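You operate a simulated robot arm through the tools that you are given. There is no shell and no other tool. Be economical: measure what you need, move in short steps, check, and stop when the job is done.

Carry out the task below with a simulated robot arm. There is one attempt and no reset: what you move stays moved.

JOB
Set up the patcher from the job card and run it empty.
Fine: switch it on, set heat and dwell as on the card, push the empty slide in; one run; the three blocks by the patcher stay.

It is judged by the outcome, as a careful person would: the job done as asked, and still so three seconds after it is handed in. It fails if anything else is knocked over, pushed out of place, dropped, spilled or broken.

ROBOT AND FRAMES
A 6-joint arm with a two-finger parallel gripper, fixed in place. Base frame: the origin is at the foot of the arm, x ahead of it, y to its left, z up; the work surface is at about z = 802. Lengths are in mm, angles in degrees, forces in N, time in s.
With the tool pointing down near the work surface it reaches from about 260 to 680 mm from the base axis. Its first joint turns from -66.0 to 66.0 degrees. Payload 2.9 kg.
The TCP is the grasp point between the finger pads, 30 mm short of the fingertips. In the tool frame z runs along the fingers and y along their closing line. Largest opening 110 mm; finger width 20, thickness 10; the body of the gripper, 48 by 112 mm, starts 55 mm behind the TCP.
Orientation is that of the tool frame in the base frame, as a unit quaternion [x, y, z, w]. With the fingers straight down and closing along the base's y, the tool's x points along the base's -x, its y along +y and its z along -z.

CONTROLS
- The arm moves only by the tool jog_arm. Its argument "moves" is a list that holds one entry, the list of rows, each a list of 7 numbers: the turn, a rotation vector about the tool's x, y, z in degrees, then the shift along the tool's x, y, z in mm, then the opening, from 0 (shut) to 1 (fully open). In form: [[[wx, wy, wz, tx, ty, tz, claw], ...]]. A call has 1 to 8 rows; each row shifts and turns the commanded pose from where the row before left it, along the tool's axes as they then stand. A row lasts 0.2 s, in which the tool goes at most 50 mm and 8.6 degrees; a call with a longer step from one row to the next is refused whole, and so is a gripper value outside its range. A pose out of reach is approached as far as the arm can. The call stops where the force on the tool passes 60 N (or 10 N more than at its start, if that is more) or the arm is blocked; 0.2 s more then pass. The fingers move at their own pace (about 108 mm/s each) and stop on an object; they squeeze with about 43 N. The grip force told is the motor's: it shows also when the fingers shut on nothing. Time passes only in rows, and 0.2 s behind the last, so rows that do not move let the fingers close. It gives the time, the measured TCP pose, the force on the tool (base axes), the opening and the grip force at its end, in the units of the frame above (readings bear some noise), with the torque about the TCP (base axes, N m) and any sound that the robot's microphone picked up.
- Cameras (640 x 400 px; columns grow to the right, rows downward): "scene" is fixed at [62.5, 421.3, 1384.7]; the picture's right is [-0.89, -0.47, 0.00], its down [-0.27, 0.51, -0.82] and it looks along [0.38, -0.73, -0.57] (base axes); focal length 345 px, centre (320, 200). "wrist" rides on the gripper at [72, 17, -103] in the tool frame; the picture's right is [-0.23, 0.97, 0.00], its down [-0.76, -0.18, -0.62] and it looks along [-0.61, -0.14, 0.78] (tool axes); focal length 222 px, centre (320, 200). There is no depth. A picture from a camera that has moved, and an enlarged one, comes with that camera's place and axes in the base frame and with its lens.
- get_image(camera): a new picture of that camera. The clock stands still meanwhile.
- inspect(camera, box): a new picture of the part [left, top, right, bottom] of that camera's present view, enlarged. The clock stands still meanwhile.
- job_done(): hands the job in; it is judged then, once.

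Go step by step. Nothing tells you positions but the pictures and the camera data: compare them with the known pose of the tool, close in by small moves and look again before you grip or let go. The budget is 120 turns and 76 pictures, counting those below and the enlarged ones. Unless the task says otherwise, let go and move clear before handing in, and close with one line.

The tools are called as a command line: name --argument value ..., lists and objects as JSON in quotes. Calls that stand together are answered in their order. jog_arm: Moves the arm, as the interface text tells. Its arguments: {"type":"object","properties":{"moves":{"type":"array"}},"required":["moves"]} The other tools are called the same way: get_image (camera) takes a picture; inspect (camera, box) takes an enlarged picture of a part of a camera's view; job_done () hands the job in.

At the start:

```text
time: 0.0
position: [330.8, -230.9, 1013.4]
tool_rot: [0.0, 1.0, 0.0, 0.0]
wrist_force: [0.7, 0.2, -0.3]
torque: [0.02, 0.03, 0.0]
finger_gap: 110.4
finger_force: 0.0
```

scene: 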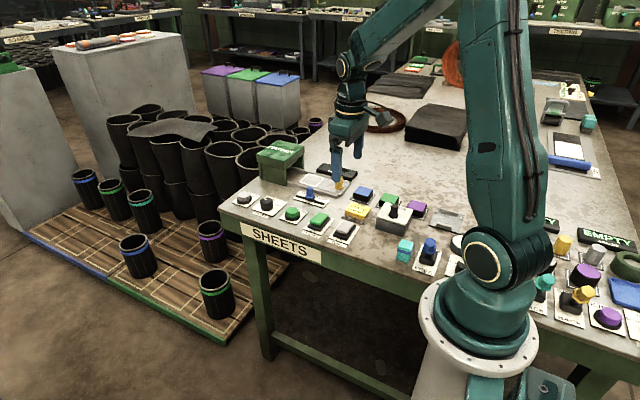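
wrist: 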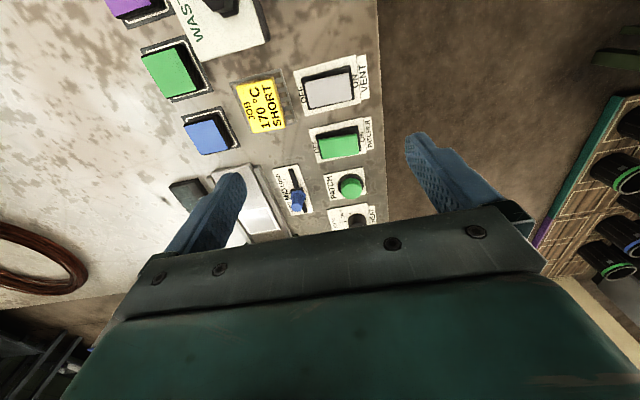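

The job card reads about 170 °C SHORT, and the controls sit at the table edge. I'll take a closer look first.

inspect --camera "scene" --box '[220, 130, 380, 250]'

inspect --camera "scene" --box '[300, 150, 460, 270]'

inspect --camera "wrist" --box '[130, 0, 400, 240]'

```text
3.33 times, centred on (300, 190) of scene
camera zoom: at [62.5, 421.3, 1384.7], right [-0.89, -0.47, 0.0], down [-0.27, 0.51, -0.82], along [0.38, -0.73, -0.57], focal length 1150 px, centre (387, 233)
```

zoom: 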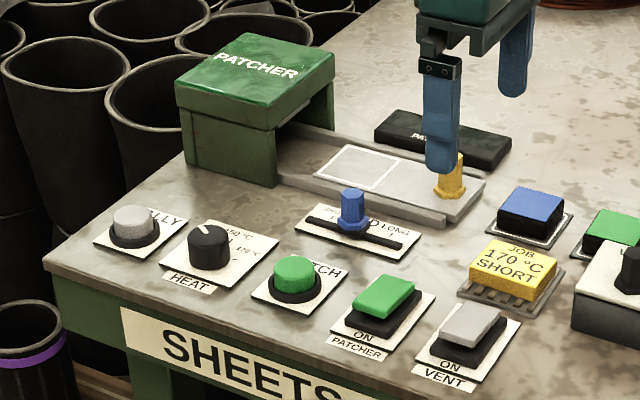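

```text
3.33 times, centred on (380, 210) of scene
camera zoom: at [62.5, 421.3, 1384.7], right [-0.89, -0.47, 0.0], down [-0.27, 0.51, -0.82], along [0.38, -0.73, -0.57], focal length 1150 px, centre (120, 167)
```

zoom: 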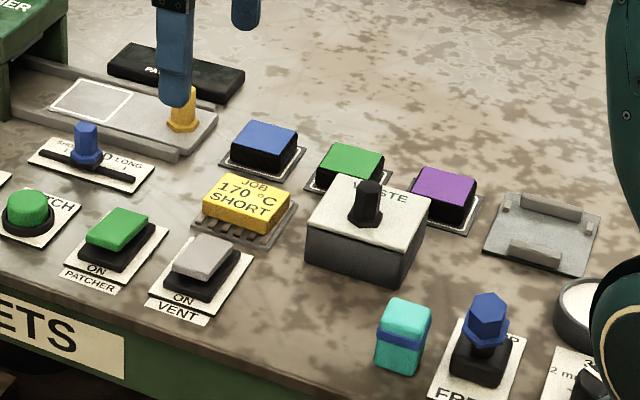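

```text
1.67 times, centred on (265, 120) of wrist
camera zoom: at [258.6, -213.5, 1116.5], right [0.23, 0.97, 0.0], down [0.76, -0.18, 0.62], along [0.61, -0.14, -0.78], focal length 370 px, centre (412, 333)
```

zoom: 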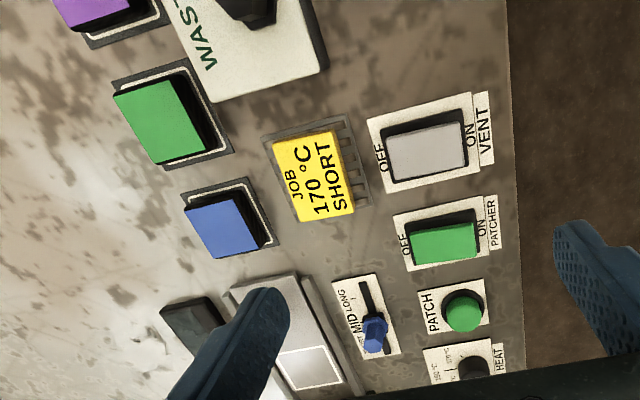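

Controls: rocker at roughly (400,-220), slider (480,-313), heat knob (560,-207), slide handle (417,-385). I'll move the wrist camera forward for a better look.

jog_arm --moves '[[[0, 0, 0, -40, 0, 0, 0], [0, 0, 0, -40, 0, 0, 0], [0, 0, 0, -30, 0, 0, 0], [0, 0, 0, 0, 0, 0, 0]]]'

get_image --camera "wrist"

```text
time: 1.0
position: [441.5, -228.4, 1012.8]
tool_rot: [0.0, 1.0, -0.001, 0.0]
wrist_force: [0.6, 1.3, -0.2]
torque: [0.01, 0.02, -0.05]
finger_gap: 0.0
finger_force: 38.1
```

```text
70 pictures are left
camera wrist: at [369.2, -210.5, 1115.6], right [0.23, 0.97, 0.0], down [0.76, -0.18, 0.62], along [0.61, -0.14, -0.78], focal length 222 px, centre (320, 200)
```

wrist: 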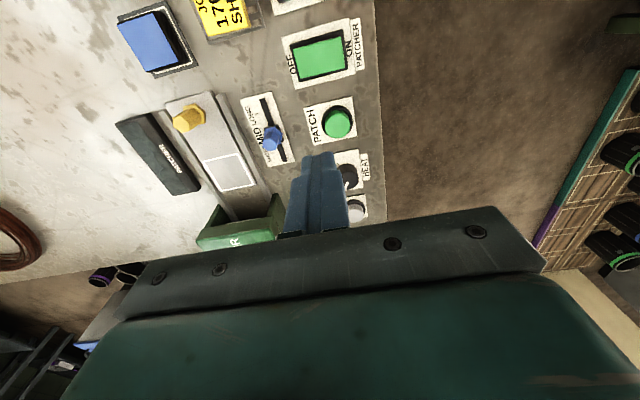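

The layout is clear from here. I'll zoom in on the details.

inspect --camera "wrist" --box '[220, 10, 390, 116]'

inspect --camera "wrist" --box '[110, 90, 390, 260]'

inspect --camera "scene" --box '[230, 170, 310, 220]'

inspect --camera "scene" --box '[280, 170, 360, 220]'

```text
3.76 times, centred on (305, 63) of wrist
camera zoom: at [369.2, -210.5, 1115.6], right [0.23, 0.97, 0.0], down [0.76, -0.18, 0.62], along [0.61, -0.14, -0.78], focal length 836 px, centre (376, 716)
```

zoom: 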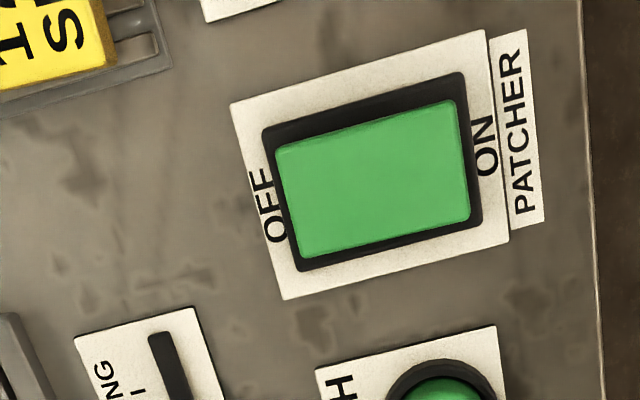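

```text
2.29 times, centred on (250, 175) of wrist
camera zoom: at [369.2, -210.5, 1115.6], right [0.23, 0.97, 0.0], down [0.76, -0.18, 0.62], along [0.61, -0.14, -0.78], focal length 508 px, centre (480, 257)
```

zoom: 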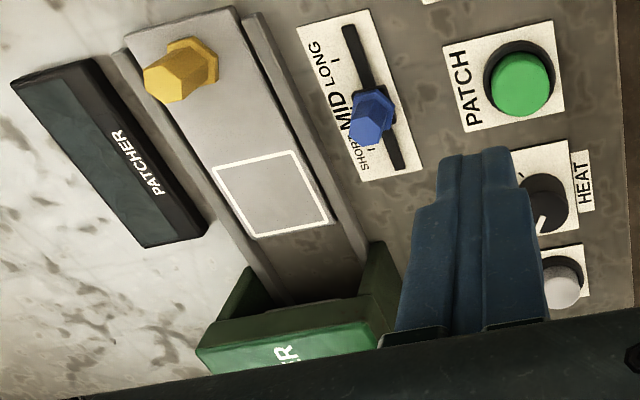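

```text
8.00 times, centred on (270, 195) of scene
camera zoom: at [62.5, 421.4, 1384.7], right [-0.89, -0.47, 0.0], down [-0.27, 0.51, -0.82], along [0.38, -0.73, -0.57], focal length 2760 px, centre (720, 240)
```

zoom: 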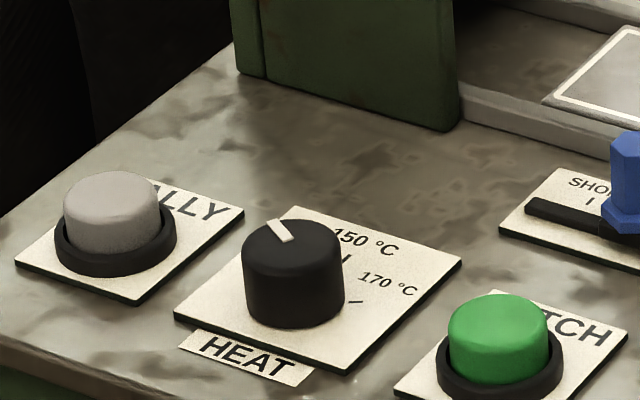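

```text
8.00 times, centred on (320, 195) of scene
camera zoom: at [62.5, 421.4, 1384.7], right [-0.89, -0.47, 0.0], down [-0.27, 0.51, -0.82], along [0.38, -0.73, -0.57], focal length 2760 px, centre (320, 240)
```

zoom: 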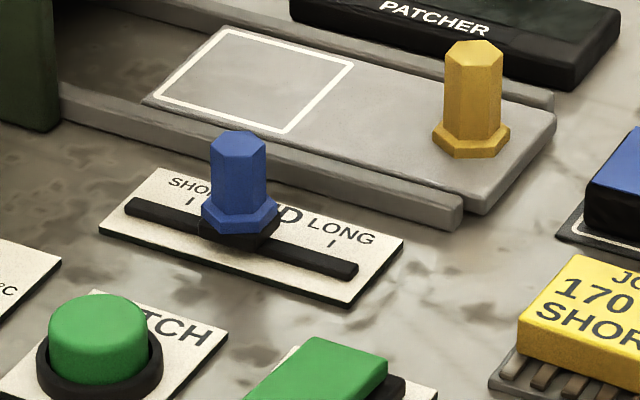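

Heat knob currently sits below 150, and the dwell slider is near MID. First I'll press the ON end of the patcher rocker (401,-203) with closed fingers.

jog_arm --moves '[[[0, 0, 0, 40.5, 24, 0, 0], [0, 0, 0, 0, 0, 45, 0], [0, 0, 0, 0, 0, 45, 0], [0, 0, 0, 0, 0, 45, 0], [0, 0, 0, 0, 0, 10, 0], [0, 0, 0, 0, 0, 0, 0]]]'

inspect --camera "scene" --box '[280, 170, 360, 220]'

inspect --camera "scene" --box '[280, 190, 376, 250]'

```text
time: 2.4
position: [400.8, -205.1, 869.1]
tool_rot: [0.0, 1.0, 0.001, 0.0]
wrist_force: [-0.3, 0.3, 0.4]
torque: [0.05, -0.02, 0.0]
finger_gap: 0.2
finger_force: 37.7
```

```text
8.00 times, centred on (320, 195) of scene
camera zoom: at [62.5, 421.3, 1384.7], right [-0.89, -0.47, 0.0], down [-0.27, 0.51, -0.82], along [0.38, -0.73, -0.57], focal length 2760 px, centre (320, 240)
```

zoom: 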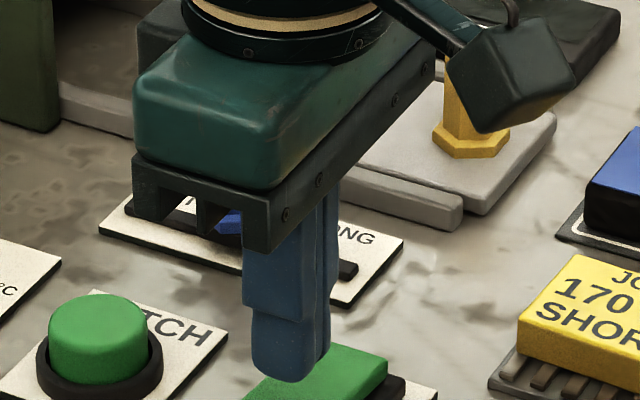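

```text
6.67 times, centred on (328, 220) of scene
camera zoom: at [62.5, 421.3, 1384.7], right [-0.89, -0.47, 0.0], down [-0.27, 0.51, -0.82], along [0.38, -0.73, -0.57], focal length 2300 px, centre (267, 67)
```

zoom: 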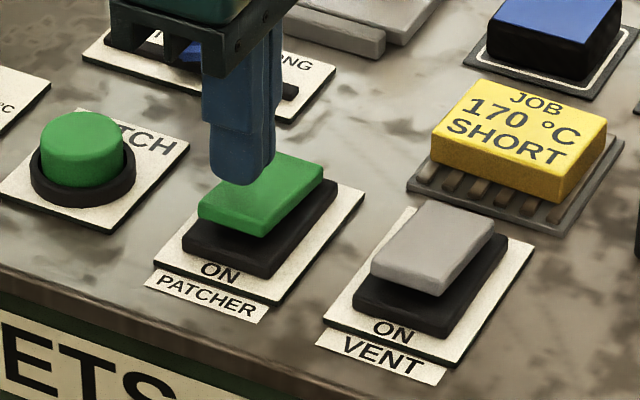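

The ON end is raised, so the patcher is off. The fingers are above it, so I'll press down in small steps.

jog_arm --moves '[[[0, 0, 0, 0, 2, 5, 0], [0, 0, 0, 0, 0, 4, 0], [0, 0, 0, 0, 0, 3, 0], [0, 0, 0, 0, 0, 3, 0], [0, 0, 0, 0, 0, 3, 0], [0, 0, 0, 0, 0, 0, 0]]]'

inspect --camera "scene" --box '[280, 190, 376, 250]'

```text
time: 3.8
position: [401.5, -203.4, 854.8]
tool_rot: [-0.001, 1.0, 0.001, 0.001]
wrist_force: [-5.2, 4.1, 12.3]
torque: [0.0, 0.23, -0.06]
finger_gap: 0.0
finger_force: 37.1
stopped in row 6: the force on the tool passed its limit (the readings are from after the stop); the commanded pose is now the measured one
```

```text
6.67 times, centred on (328, 220) of scene
camera zoom: at [62.3, 421.5, 1384.6], right [-0.89, -0.47, 0.0], down [-0.27, 0.5, -0.82], along [0.38, -0.73, -0.57], focal length 2300 px, centre (267, 67)
```

zoom: 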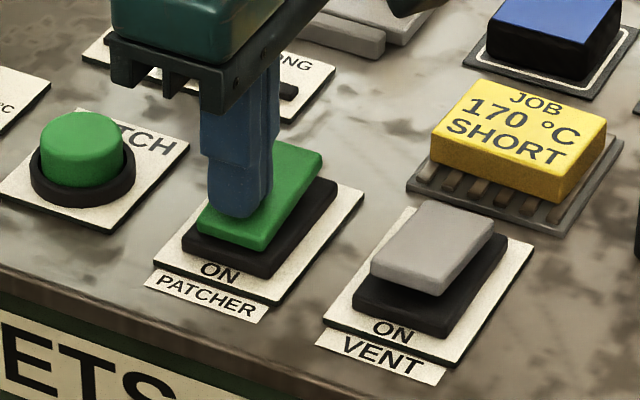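

The rocker has tipped to ON. I'll back up and look at the display, slider and knob.

jog_arm --moves '[[[0, 0, 0, 0, 0, -45, 0], [0, 0, 0, 0, 0, -45, 0], [0, 0, 0, 0, -45, -45, 0], [0, 0, 0, -40, -45, 0, 0], [0, 0, 0, -20, 0, 0, 0.6], [0, 0, 0, 0, 0, 0, 0.6]]]'

get_image --camera "wrist"

inspect --camera "scene" --box '[220, 130, 380, 250]'

```text
refused: row 3 steps farther than a row can; nothing moved
```

```text
62 pictures are left
camera wrist: at [328.2, -186.8, 957.1], right [0.23, 0.97, 0.0], down [0.76, -0.18, 0.62], along [0.61, -0.14, -0.78], focal length 222 px, centre (320, 200)
```

wrist: 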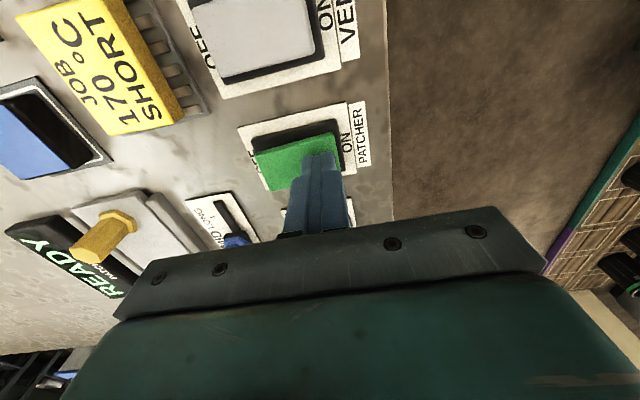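

```text
3.33 times, centred on (300, 190) of scene
camera zoom: at [62.3, 421.5, 1384.6], right [-0.89, -0.47, 0.0], down [-0.27, 0.5, -0.82], along [0.38, -0.73, -0.57], focal length 1150 px, centre (387, 233)
```

zoom: 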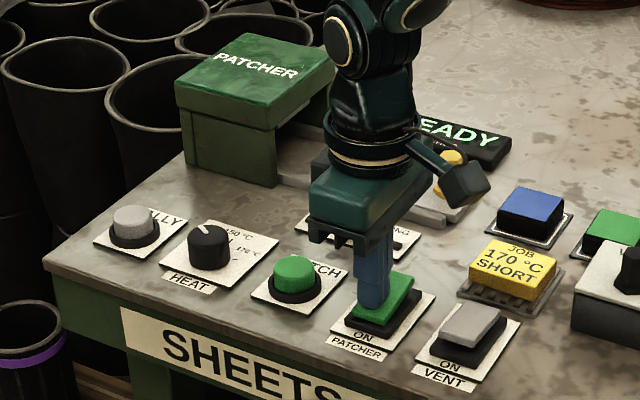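

The display now says READY. I'll redo the retreat with shorter steps.

jog_arm --moves '[[[0, 0, 0, 0, 0, -45, 0], [0, 0, 0, 0, 0, -45, 0], [0, 0, 0, 0, 0, -45, 0], [0, 0, 0, -20, -45, 0, 0], [0, 0, 0, -20, -40, 0, 0], [0, 0, 0, 0, 0, 0, 0]]]'

get_image --camera "wrist"

```text
time: 5.2
position: [443.1, -291.0, 984.9]
tool_rot: [-0.001, 1.0, 0.001, 0.001]
wrist_force: [-0.8, -0.7, 0.3]
torque: [0.01, 0.0, -0.01]
finger_gap: 0.0
finger_force: 37.6
```

```text
60 pictures are left
camera wrist: at [369.6, -273.1, 1088.5], right [0.23, 0.97, 0.0], down [0.76, -0.18, 0.63], along [0.61, -0.14, -0.78], focal length 222 px, centre (320, 200)
```

wrist: 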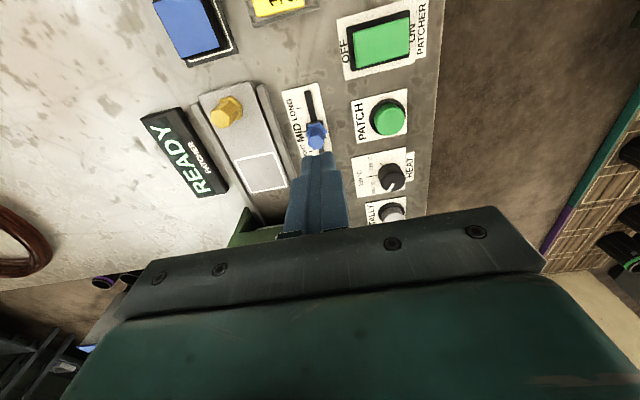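

inspect --camera "wrist" --box '[340, 130, 440, 230]'

inspect --camera "wrist" --box '[190, 70, 350, 180]'

```text
4.00 times, centred on (390, 180) of wrist
camera zoom: at [369.6, -273.1, 1088.5], right [0.23, 0.97, 0.0], down [0.76, -0.18, 0.63], along [0.61, -0.14, -0.78], focal length 888 px, centre (40, 280)
```

zoom: 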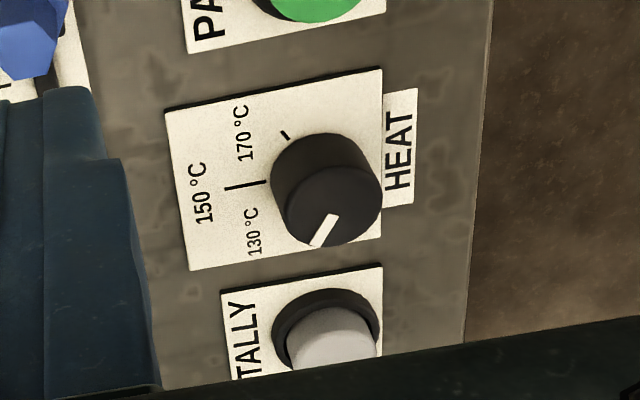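

```text
3.64 times, centred on (270, 125) of wrist
camera zoom: at [369.6, -273.1, 1088.5], right [0.23, 0.97, 0.0], down [0.76, -0.18, 0.63], along [0.61, -0.14, -0.78], focal length 808 px, centre (502, 473)
```

zoom: 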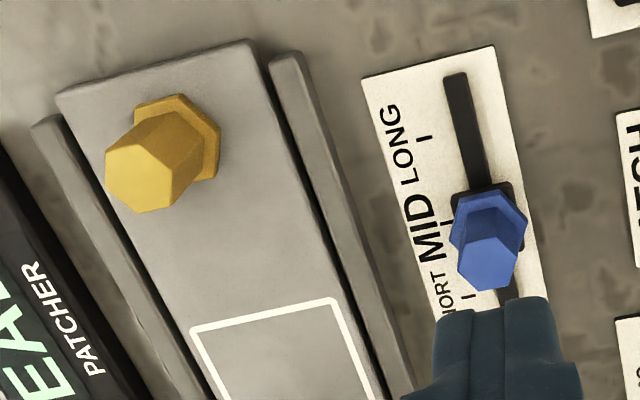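

Slider handle at about (472,-301), top z about 850. SHORT is about +30 mm in x. I'll hover above it with the fingers opened to 50 mm.

jog_arm --moves '[[[0, 0, 0, -29, -10, 0, 0.45], [0, 0, 0, 0, 0, 45, 0.45], [0, 0, 0, 0, 0, 45, 0.45], [0, 0, 0, 0, 0, 0, 0.45]]]'

inspect --camera "scene" --box '[270, 150, 366, 210]'

inspect --camera "wrist" --box '[160, 40, 440, 220]'

```text
time: 6.2
position: [471.1, -299.9, 898.4]
tool_rot: [0.0, 1.0, 0.0, 0.001]
wrist_force: [-0.4, 0.7, -0.9]
torque: [0.0, -0.01, 0.01]
finger_gap: 49.5
finger_force: 0.1
```

```text
6.67 times, centred on (318, 180) of scene
camera zoom: at [62.5, 421.3, 1384.7], right [-0.89, -0.47, 0.0], down [-0.27, 0.51, -0.82], along [0.38, -0.73, -0.57], focal length 2300 px, centre (333, 333)
```

zoom: 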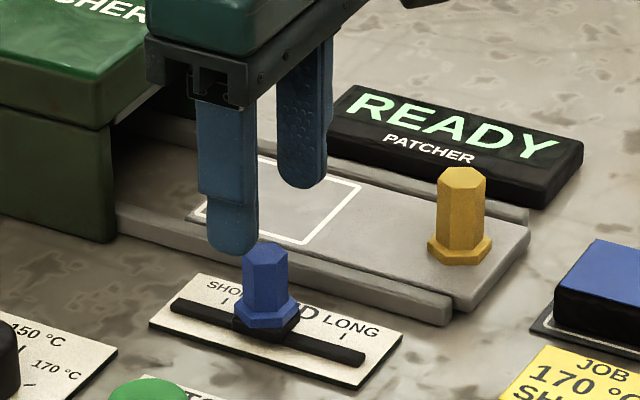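

```text
2.22 times, centred on (300, 130) of wrist
camera zoom: at [398.2, -282.9, 1001.4], right [0.23, 0.97, 0.0], down [0.76, -0.18, 0.63], along [0.61, -0.14, -0.78], focal length 494 px, centre (364, 356)
```

zoom: 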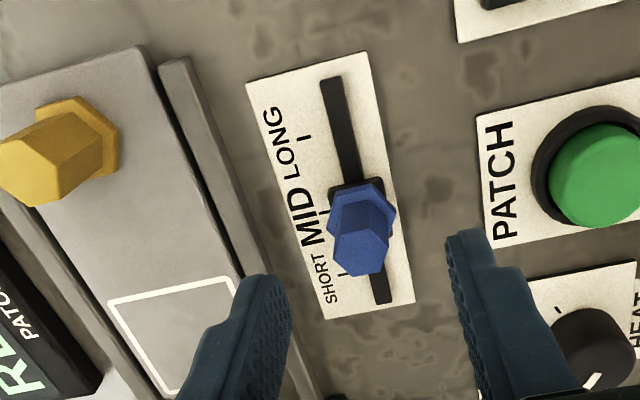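

The handle is centred between the fingers at (474,-300), and the tick pitch is about 30 mm. I'll lower and grip.

jog_arm --moves '[[[0, 0, 0, -3, 0, 20, 0.45], [0, 0, 0, 0, 0, 20, 0.45], [0, 0, 0, 0, 0, 0, 0.1], [0, 0, 0, 0, 0, 0, 0.1], [0, 0, 0, 0, 0, 0, 0.1]]]'

inspect --camera "scene" --box '[270, 150, 366, 210]'

```text
time: 7.4
position: [473.9, -301.8, 858.6]
tool_rot: [-0.001, 1.0, 0.0, 0.002]
wrist_force: [0.3, -1.9, -4.9]
torque: [-0.51, -0.36, 0.01]
finger_gap: 19.3
finger_force: 44.9
```

```text
6.67 times, centred on (318, 180) of scene
camera zoom: at [62.6, 421.3, 1384.7], right [-0.89, -0.47, 0.0], down [-0.27, 0.51, -0.82], along [0.38, -0.73, -0.57], focal length 2300 px, centre (333, 333)
```

zoom: 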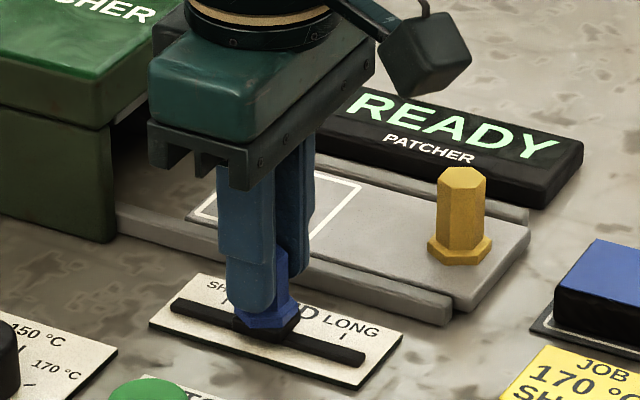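

Gripped (19 mm). Now I'll slide +30 mm in x to SHORT.

jog_arm --moves '[[[0, 0, 0, -10, 0, 0, 0.1], [0, 0, 0, -10, 0, 0, 0.1], [0, 0, 0, -10, 0, 0, 0.1], [0, 0, 0, 0, 0, 0, 0.1]]]'

inspect --camera "scene" --box '[270, 150, 366, 210]'

```text
time: 8.4
position: [503.3, -303.4, 858.0]
tool_rot: [0.002, 1.0, -0.001, 0.001]
wrist_force: [0.3, -21.7, -3.6]
torque: [-0.02, 0.54, -0.03]
finger_gap: 19.2
finger_force: 45.8
```

```text
6.67 times, centred on (318, 180) of scene
camera zoom: at [62.6, 420.8, 1384.9], right [-0.89, -0.47, 0.0], down [-0.27, 0.51, -0.82], along [0.38, -0.73, -0.57], focal length 2300 px, centre (333, 333)
```

zoom: 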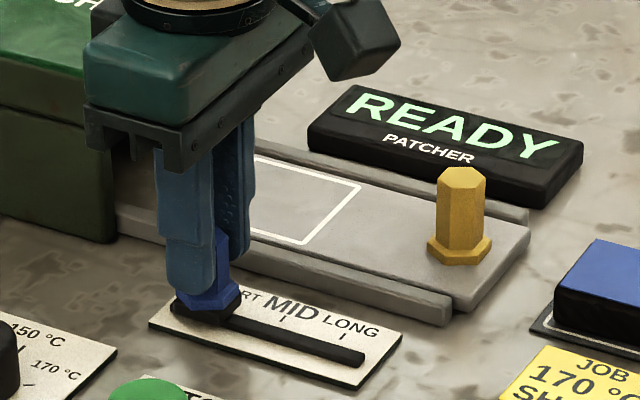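

It is at SHORT: moved exactly one tick pitch. I'll release, rise and check.

jog_arm --moves '[[[0, 0, 0, 0, 0, 0, 0.45], [0, 0, 0, 0, 0, 0, 0.45], [0, 0, 0, 0, 0, -40, 0.45], [0, 0, 0, 0, 0, -45, 0.45], [0, 0, 0, 30, 0, -30, 0.45], [0, 0, 0, 0, 0, 0, 0.45]]]'

inspect --camera "wrist" --box '[200, 40, 440, 220]'

inspect --camera "scene" --box '[230, 165, 326, 225]'

```text
time: 9.8
position: [475.0, -301.6, 975.0]
tool_rot: [-0.001, 1.0, 0.001, 0.002]
wrist_force: [-0.6, -0.2, -0.3]
torque: [-0.01, 0.01, -0.01]
finger_gap: 49.3
finger_force: 0.0
```

```text
2.22 times, centred on (320, 130) of wrist
camera zoom: at [401.3, -284.1, 1077.6], right [0.23, 0.97, 0.0], down [0.76, -0.18, 0.63], along [0.61, -0.14, -0.78], focal length 494 px, centre (320, 356)
```

zoom: 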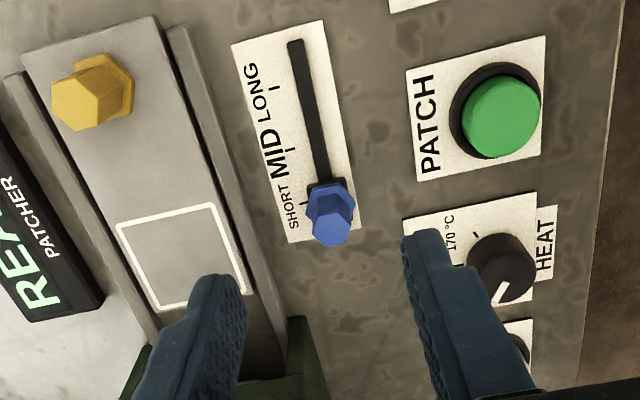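

```text
6.67 times, centred on (278, 195) of scene
camera zoom: at [62.5, 421.4, 1384.7], right [-0.89, -0.47, 0.0], down [-0.27, 0.51, -0.82], along [0.38, -0.73, -0.57], focal length 2300 px, centre (600, 233)
```

zoom: 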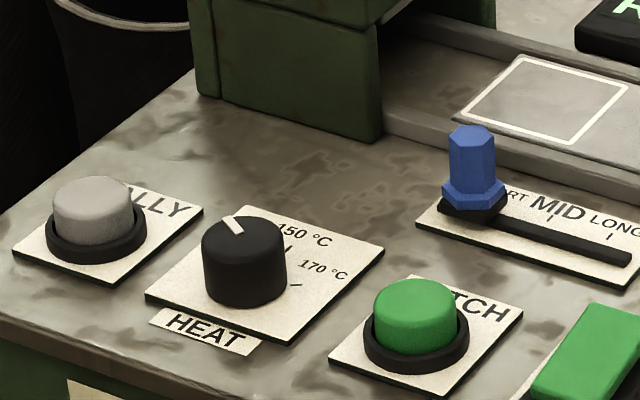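

The slider sits on SHORT. Next I need a near-vertical look at the heat knob to measure its angle and ticks.

jog_arm --moves '[[[0, 0, 0, -40, 20, 0, 0.45], [0, 0, 0, -40, 20, 0, 0.45], [0, 0, 0, -40, 20, 0, 0.45], [0, 0, 0, -10, 10, 0, 0.45], [0, 0, 0, 0, 0, 0, 0.45]]]'

inspect --camera "wrist" --box '[240, 0, 400, 100]'

```text
time: 11.0
position: [602.8, -230.4, 975.0]
tool_rot: [-0.001, 1.0, 0.0, 0.002]
wrist_force: [0.7, -0.4, -0.7]
torque: [0.01, 0.01, 0.03]
finger_gap: 49.4
finger_force: 0.0
```

```text
4.00 times, centred on (320, 50) of wrist
camera zoom: at [529.7, -213.0, 1077.8], right [0.23, 0.97, 0.0], down [0.76, -0.18, 0.63], along [0.61, -0.14, -0.78], focal length 888 px, centre (320, 800)
```

zoom: 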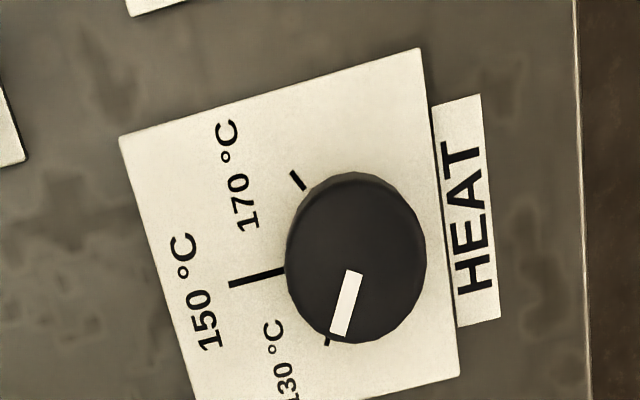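

Clear view: the pointer is on 130, and the 170 tick is about 125° clockwise from it. The knob centre is at about (563.5,-212). I'll move above it and pre-turn the gripper by -62°.

jog_arm --moves '[[[0, 0, 0, 39, 18.4, 0, 0.55], [0, 0, -8.5, 0, 0, 10, 0.55], [0, 0, -8.5, 0, 0, 10, 0.55], [0, 0, -8.5, 0, 0, 10, 0.55], [0, 0, -8.5, 0, 0, 10, 0.55], [0, 0, -8.5, 0, 0, 10, 0.55], [0, 0, -8.5, 0, 0, 10, 0.55], [0, 0, -8.5, 0, 0, 10, 0.55]]]'

get_image --camera "wrist"

inspect --camera "scene" --box '[220, 150, 332, 220]'

```text
time: 12.8
position: [564.6, -209.9, 902.9]
tool_rot: [-0.497, 0.867, -0.001, 0.001]
wrist_force: [-0.3, -0.1, 0.8]
torque: [0.0, 0.0, -0.01]
finger_gap: 60.3
finger_force: 0.1
```

```text
50 pictures are left
camera wrist: at [512.3, -264.4, 1005.4], right [-0.73, 0.69, 0.0], down [0.54, 0.57, 0.62], along [0.43, 0.45, -0.78], focal length 222 px, centre (320, 200)
```

wrist: 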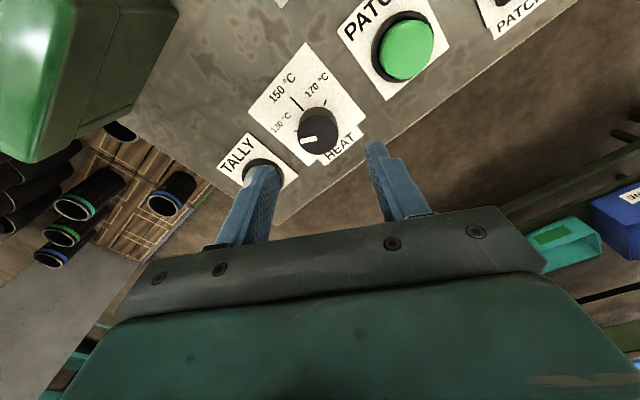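

```text
5.71 times, centred on (276, 185) of scene
camera zoom: at [62.5, 421.3, 1384.7], right [-0.89, -0.47, 0.0], down [-0.27, 0.51, -0.82], along [0.38, -0.73, -0.57], focal length 1971 px, centre (571, 286)
```

zoom: 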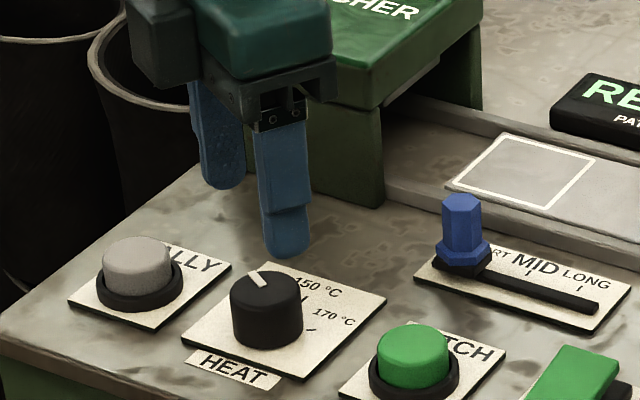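

The gripper is aligned over the knob, clear of TALLY. I'll go down and grip.

jog_arm --moves '[[[0, 0, 0, 2, 0, 25, 0.55], [0, 0, 0, 0, 0, 20, 0.55], [0, 0, 0, 0, 0, 13, 0.55], [0, 0, 0, 0, 0, 0, 0.2], [0, 0, 0, 0, 0, 0, 0.2], [0, 0, 0, 0, 0, 0, 0.2]]]'

inspect --camera "scene" --box '[220, 150, 332, 220]'

```text
time: 14.2
position: [563.7, -213.5, 845.1]
tool_rot: [-0.496, 0.868, -0.003, 0.004]
wrist_force: [22.2, -13.2, -10.7]
torque: [0.08, 0.06, -0.03]
finger_gap: 33.8
finger_force: 44.8
```

```text
5.71 times, centred on (276, 185) of scene
camera zoom: at [63.3, 421.0, 1384.8], right [-0.89, -0.47, 0.0], down [-0.27, 0.51, -0.82], along [0.38, -0.73, -0.57], focal length 1971 px, centre (571, 286)
```

zoom: 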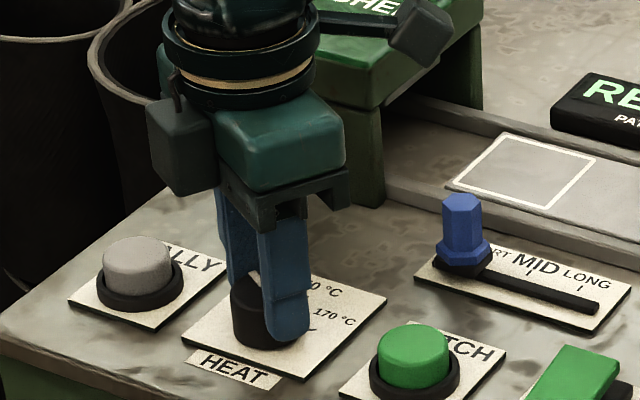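

Gripped the knob (34 mm). I'll ease the offset by 1.5 mm and turn clockwise for the first half.

jog_arm --moves '[[[0, 0, 0, 0, -1.5, 0, 0.2], [0, 0, 8, 0, 0, 0, 0.2], [0, 0, 8, 0, 0, 0, 0.2], [0, 0, 8, 0, 0, 0, 0.2], [0, 0, 8, 0, 0, 0, 0.2], [0, 0, 8, 0, 0, 0, 0.2], [0, 0, 8, 0, 0, 0, 0.2], [0, 0, 8, 0, 0, 0, 0.2]]]'

inspect --camera "scene" --box '[220, 150, 332, 220]'

inspect --camera "wrist" --box '[220, 60, 440, 240]'

```text
time: 16.0
position: [563.4, -212.9, 845.3]
tool_rot: [-0.03, 1.0, 0.001, -0.001]
wrist_force: [-18.7, -0.5, 5.5]
torque: [-0.21, -0.52, 0.05]
finger_gap: 33.9
finger_force: 45.3
```

```text
5.71 times, centred on (276, 185) of scene
camera zoom: at [62.0, 421.4, 1384.7], right [-0.89, -0.47, 0.0], down [-0.27, 0.51, -0.82], along [0.38, -0.73, -0.57], focal length 1971 px, centre (571, 286)
```

zoom: 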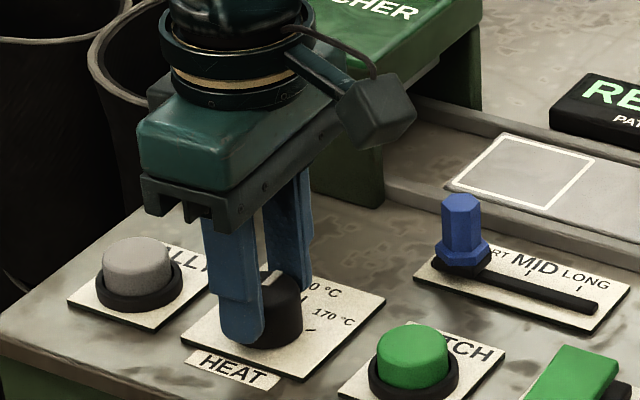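

```text
2.22 times, centred on (330, 150) of wrist
camera zoom: at [490.2, -199.6, 948.5], right [0.17, 0.99, 0.0], down [0.77, -0.13, 0.62], along [0.61, -0.1, -0.78], focal length 494 px, centre (298, 311)
```

zoom: 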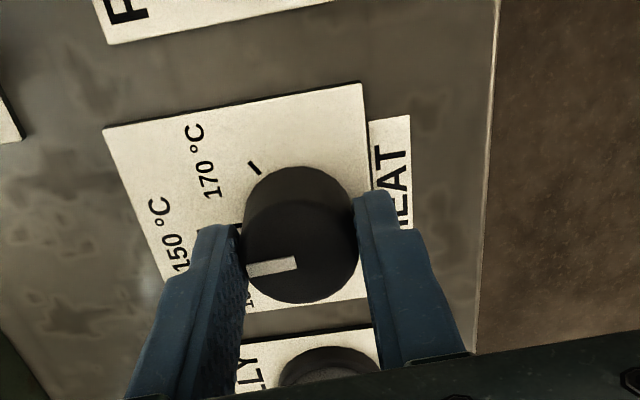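

The knob follows, pointer near 150. I'll continue toward 170.

jog_arm --moves '[[[0, 0, 8, 1, 0, 0, 0.2], [0, 0, 8, 0, 0, 0, 0.2], [0, 0, 8, 0, 0, 0, 0.2], [0, 0, 8, 0, 0, 0, 0.2], [0, 0, 8, 0, 0, 0, 0.2], [0, 0, 8, 0, 0, 0, 0.2], [0, 0, 8, 0, 0, 0, 0.2], [0, 0, 0, 0, 0, 0, 0.2]]]'

inspect --camera "wrist" --box '[220, 60, 440, 240]'

```text
time: 17.8
position: [563.7, -210.6, 845.7]
tool_rot: [0.44, 0.898, 0.0, 0.0]
wrist_force: [-10.3, 16.9, -6.9]
torque: [-0.36, -0.12, 0.0]
finger_gap: 33.6
finger_force: 45.0
```

```text
2.22 times, centred on (330, 150) of wrist
camera zoom: at [532.8, -143.5, 948.5], right [0.91, 0.42, 0.0], down [0.32, -0.71, 0.62], along [0.26, -0.56, -0.78], focal length 494 px, centre (298, 311)
```

zoom: 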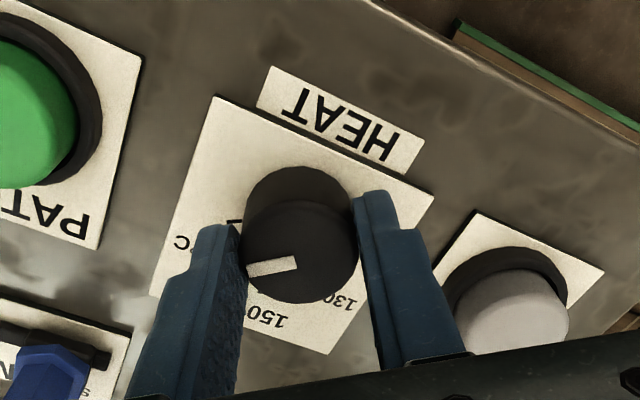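

The pointer is about 54° past 150, and the tick is at about 63°. I'll turn a further 10°, then look again.

jog_arm --moves '[[[0, 0, 5, 1, 0, 0, 0.2], [0, 0, 5, 0, 0, 0, 0.2], [0, 0, 0, 0, 0, 0, 0.2]]]'

inspect --camera "wrist" --box '[220, 60, 440, 240]'

inspect --camera "scene" --box '[240, 175, 304, 215]'

```text
time: 18.6
position: [564.4, -212.0, 845.1]
tool_rot: [0.517, 0.856, 0.001, 0.002]
wrist_force: [0.7, 12.1, -13.3]
torque: [0.39, -0.11, 0.91]
finger_gap: 34.2
finger_force: 45.1
```

```text
2.22 times, centred on (330, 150) of wrist
camera zoom: at [545.0, -139.3, 948.4], right [0.97, 0.25, 0.0], down [0.19, -0.76, 0.62], along [0.16, -0.6, -0.78], focal length 494 px, centre (298, 311)
```

zoom: 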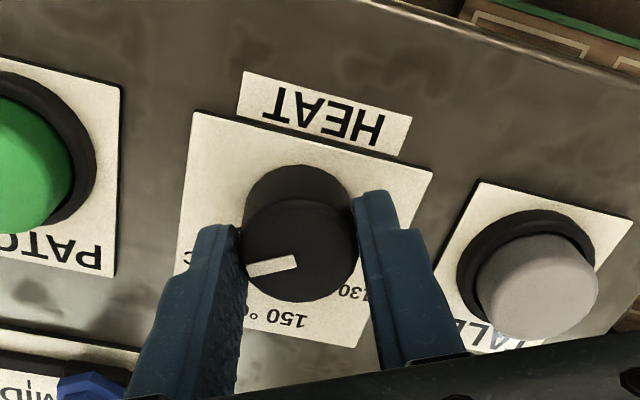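

```text
10.00 times, centred on (272, 195) of scene
camera zoom: at [62.8, 421.5, 1384.6], right [-0.89, -0.47, 0.0], down [-0.27, 0.5, -0.82], along [0.38, -0.73, -0.57], focal length 3450 px, centre (800, 250)
```

zoom: 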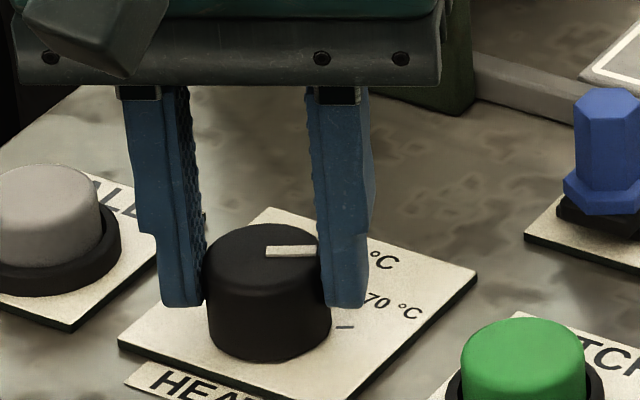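

The pointer looks parallel to the 170 tick. I'll release, rise and verify from above.

jog_arm --moves '[[[0, 0, 0, 0, 0, 0, 0.55], [0, 0, 0, 0, 0, 0, 0.55], [0, 0, 0, 0, 0, -45, 0.55], [0, 0, 0, 0, 0, -45, 0.55], [0, 0, -8.5, 0, 0, -20, 0.55], [0, 0, -8.5, 0, 0, -20, 0.55], [0, 0, -8.5, 0, 0, 0, 0.55], [0, 0, -8.5, 0, 0, 0, 0.55]]]'

jog_arm --moves '[[[0, 0, -8.5, 0, 0, 0, 0.3], [0, 0, -8.5, 0, 0, 0, 0], [0, 0, -8.5, 0, 0, 0, 0], [0, 0, -2.5, -38, -15, 0, 0], [0, 0, 0, 0, 0, 0, 0]]]'

inspect --camera "wrist" --box '[240, 0, 400, 100]'

```text
time: 20.4
position: [561.0, -211.4, 974.3]
tool_rot: [0.244, 0.97, 0.0, 0.001]
wrist_force: [-0.3, -0.4, -0.4]
torque: [-0.02, -0.01, 0.01]
finger_gap: 60.4
finger_force: 0.1
```

```text
time: 21.6
position: [601.8, -229.0, 974.5]
tool_rot: [0.002, 1.0, 0.0, 0.002]
wrist_force: [0.2, -0.3, -0.1]
torque: [0.01, -0.03, 0.03]
finger_gap: 0.0
finger_force: 37.8
```

```text
4.00 times, centred on (320, 50) of wrist
camera zoom: at [529.1, -212.0, 1077.6], right [0.23, 0.97, 0.0], down [0.76, -0.18, 0.63], along [0.61, -0.14, -0.78], focal length 888 px, centre (320, 800)
```

zoom: 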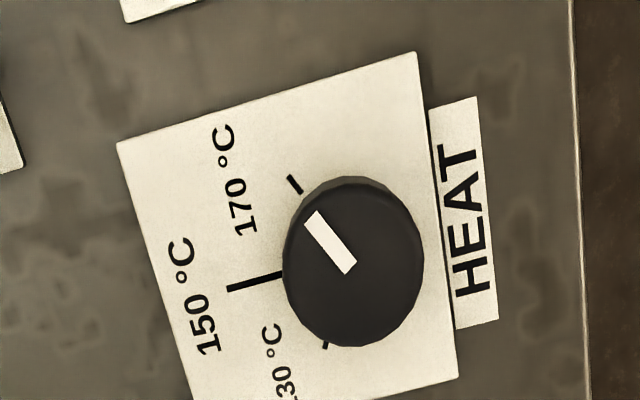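

The pointer is on the 170 tick. Next is the slide: I'll move above the yellow handle.

jog_arm --moves '[[[0, 0, 0, 40, -28, 0, 0], [0, 0, 0, 40, -28, 0, 0], [0, 0, 0, 40, -28, 0, 0], [0, 0, 0, 40, -28, 0, 0], [0, 0, 0, 21, -28, 0, 0.5], [0, 0, 0, 0, 0, 20, 0.5], [0, 0, 0, 0, 0, 0, 0.5]]]'

get_image --camera "wrist"

inspect --camera "scene" --box '[230, 130, 358, 210]'

```text
time: 23.2
position: [417.0, -367.9, 954.4]
tool_rot: [0.004, 1.0, 0.0, 0.002]
wrist_force: [0.5, 0.0, 0.1]
torque: [0.0, -0.03, -0.04]
finger_gap: 55.1
finger_force: 0.1
```

```text
41 pictures are left
camera wrist: at [344.3, -350.0, 1056.6], right [0.23, 0.97, 0.0], down [0.76, -0.18, 0.63], along [0.61, -0.15, -0.78], focal length 222 px, centre (320, 200)
```

wrist: 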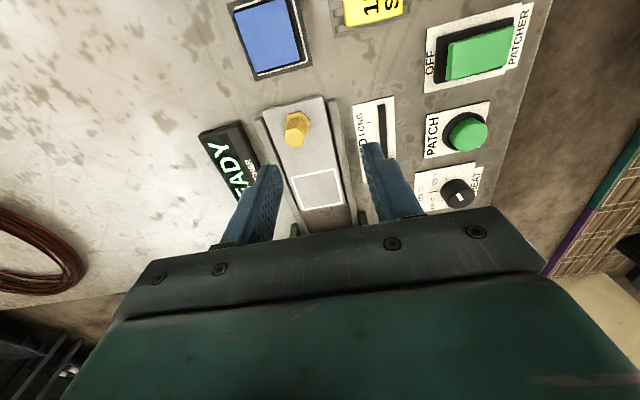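

```text
5.00 times, centred on (294, 170) of scene
camera zoom: at [62.5, 421.3, 1384.7], right [-0.89, -0.47, 0.0], down [-0.27, 0.51, -0.82], along [0.38, -0.73, -0.57], focal length 1725 px, centre (450, 350)
```

zoom: 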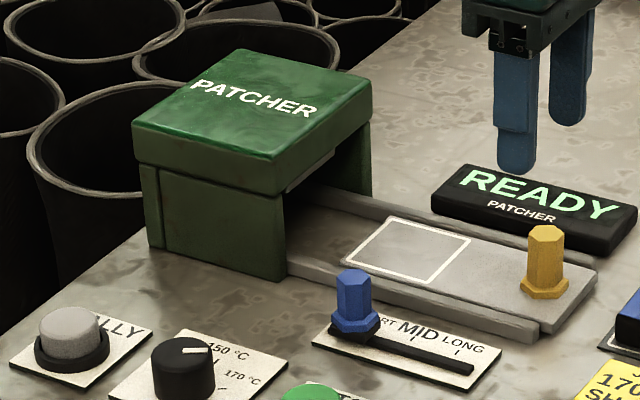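

inspect --camera "wrist" --box '[250, 85, 380, 165]'

```text
4.92 times, centred on (315, 125) of wrist
camera zoom: at [344.3, -350.0, 1056.6], right [0.23, 0.97, 0.0], down [0.76, -0.18, 0.63], along [0.61, -0.15, -0.78], focal length 1094 px, centre (345, 569)
```

zoom: 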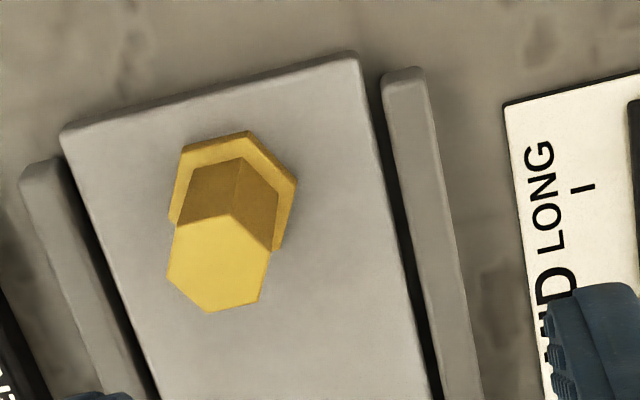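

The handle is at (422.5,-394.5), top z 854. I'll move over it, lower and grip.

jog_arm --moves '[[[0, 0, 0, -5.5, -26.5, 0, 0.5], [0, 0, 0, 0, 0, 40, 0.5], [0, 0, 0, 0, 0, 40, 0.5], [0, 0, 0, 0, 0, 13, 0.5], [0, 0, 0, 0, 0, 0, 0.1], [0, 0, 0, 0, 0, 0, 0.1], [0, 0, 0, 0, 0, 0, 0.1]]]'

inspect --camera "scene" --box '[230, 130, 358, 210]'

```text
time: 24.8
position: [423.7, -394.7, 861.1]
tool_rot: [0.003, 1.0, 0.0, 0.002]
wrist_force: [0.5, 2.4, -3.3]
torque: [-0.5, -0.2, -0.02]
finger_gap: 21.2
finger_force: 44.6
```

```text
5.00 times, centred on (294, 170) of scene
camera zoom: at [62.6, 421.4, 1384.7], right [-0.89, -0.47, 0.0], down [-0.27, 0.51, -0.82], along [0.38, -0.73, -0.57], focal length 1725 px, centre (450, 350)
```

zoom: 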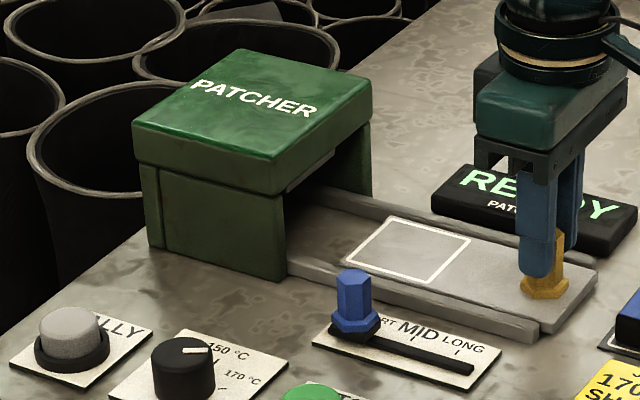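

Gripped. I'll push the slide along +x toward the patcher.

jog_arm --moves '[[[0, 0, 0, -10, 0, 0, 0.1], [0, 0, 0, -12, 0, 0, 0.1], [0, 0, 0, -12, 0, 0, 0.1], [0, 0, 0, -12, 0, 0, 0.1], [0, 0, 0, -12, 0, 0, 0.1], [0, 0, 0, -12, 0, 0, 0.1], [0, 0, 0, 0, 0, 0, 0.1]]]'

inspect --camera "scene" --box '[230, 130, 358, 210]'

```text
time: 26.4
position: [493.6, -394.8, 860.4]
tool_rot: [0.004, 1.0, 0.002, 0.001]
wrist_force: [0.5, -9.0, -15.9]
torque: [-0.78, 0.57, -0.19]
finger_gap: 21.4
finger_force: 45.0
```

```text
5.00 times, centred on (294, 170) of scene
camera zoom: at [62.8, 421.0, 1384.8], right [-0.89, -0.47, 0.0], down [-0.27, 0.51, -0.82], along [0.38, -0.73, -0.57], focal length 1725 px, centre (450, 350)
```

zoom: 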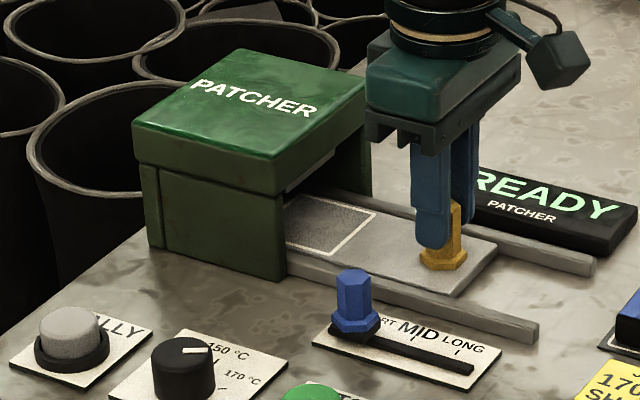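

Sliding well. I'll continue until the stop.

jog_arm --moves '[[[0, 0, 0, -8, 0, 0, 0.1], [0, 0, 0, -8, 0, 0, 0.1], [0, 0, 0, -8, 0, 0, 0.1], [0, 0, 0, -6, 0, 0, 0.1], [0, 0, 0, 0, 0, 0, 0.1]]]'

inspect --camera "scene" --box '[230, 130, 358, 210]'

```text
time: 27.6
position: [523.0, -394.8, 859.6]
tool_rot: [0.004, 1.0, 0.0, 0.001]
wrist_force: [-0.3, -9.1, -23.7]
torque: [-0.82, 0.0, -0.05]
finger_gap: 21.4
finger_force: 45.4
```

```text
5.00 times, centred on (294, 170) of scene
camera zoom: at [62.9, 420.8, 1384.8], right [-0.89, -0.47, 0.0], down [-0.27, 0.51, -0.82], along [0.38, -0.73, -0.57], focal length 1725 px, centre (450, 350)
```

zoom: 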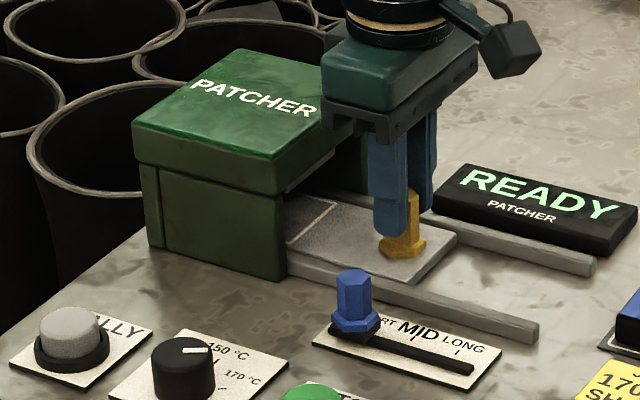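

jog_arm --moves '[[[0, 0, 0, -5, 0, 0, 0.1], [0, 0, 0, -5, 0, 0, 0.1], [0, 0, 0, -5, 0, 0, 0.1], [0, 0, 0, -5, 0, 0, 0.1], [0, 0, 0, 0, 0, 0, 0.1]]]'

inspect --camera "scene" --box '[230, 130, 358, 210]'

```text
time: 28.8
position: [543.3, -394.0, 863.4]
tool_rot: [0.003, 1.0, -0.002, 0.004]
wrist_force: [-0.3, 0.1, -0.5]
torque: [-0.03, 0.02, 0.01]
finger_gap: 11.0
finger_force: 0.1
```

```text
5.00 times, centred on (294, 170) of scene
camera zoom: at [62.5, 421.3, 1384.7], right [-0.89, -0.47, 0.0], down [-0.27, 0.51, -0.82], along [0.38, -0.73, -0.57], focal length 1725 px, centre (450, 350)
```

zoom: 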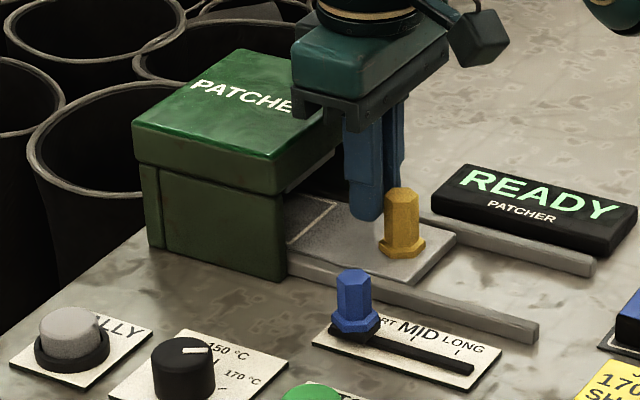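

The slide hit its stop at exactly 100 mm travel, and the fingers then slipped past the handle. The slide is fully in. I'll rise straight up and check.

jog_arm --moves '[[[0, 0, 0, 0, 0, -40, 0.1], [0, 0, 0, 0, 0, -40, 0], [0, 0, 0, 30, 35, 0, 0], [0, 0, 0, 30, 35, 0, 0], [0, 0, 0, 30, 30, 0, 0], [0, 0, 0, 20, 30, 0, 0], [0, 0, 0, 0, 30, 0, 0], [0, 0, 0, 0, 0, 0, 0]]]'

get_image --camera "wrist"

inspect --camera "scene" --box '[230, 130, 358, 210]'

```text
time: 30.6
position: [433.9, -231.5, 944.3]
tool_rot: [0.004, 1.0, 0.0, 0.002]
wrist_force: [0.1, -0.6, -0.5]
torque: [-0.02, 0.02, 0.01]
finger_gap: 0.0
finger_force: 37.5
```

```text
34 pictures are left
camera wrist: at [361.2, -214.1, 1047.1], right [0.23, 0.97, 0.0], down [0.76, -0.18, 0.63], along [0.61, -0.15, -0.78], focal length 222 px, centre (320, 200)
```

wrist: 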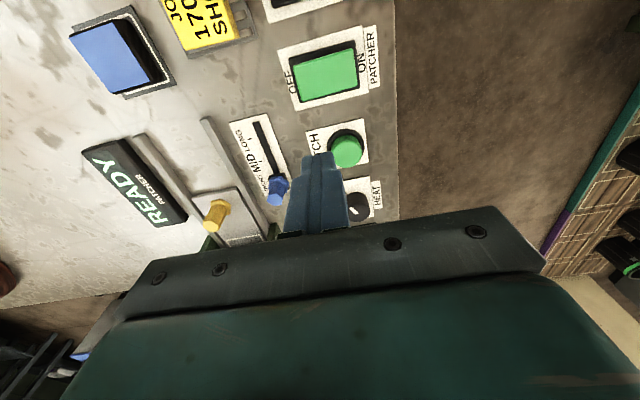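

```text
5.00 times, centred on (294, 170) of scene
camera zoom: at [62.5, 421.4, 1384.7], right [-0.89, -0.47, 0.0], down [-0.27, 0.51, -0.82], along [0.38, -0.73, -0.57], focal length 1725 px, centre (450, 350)
```

zoom: 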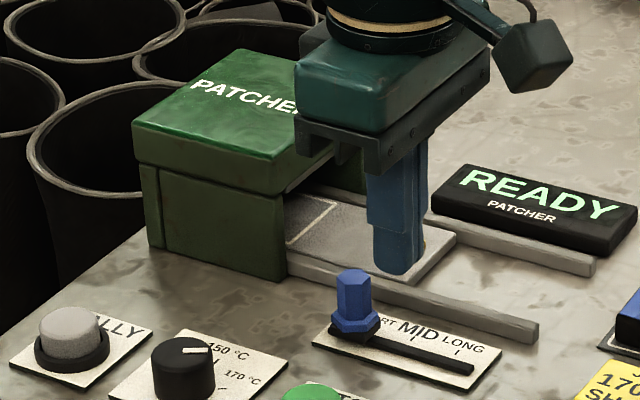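

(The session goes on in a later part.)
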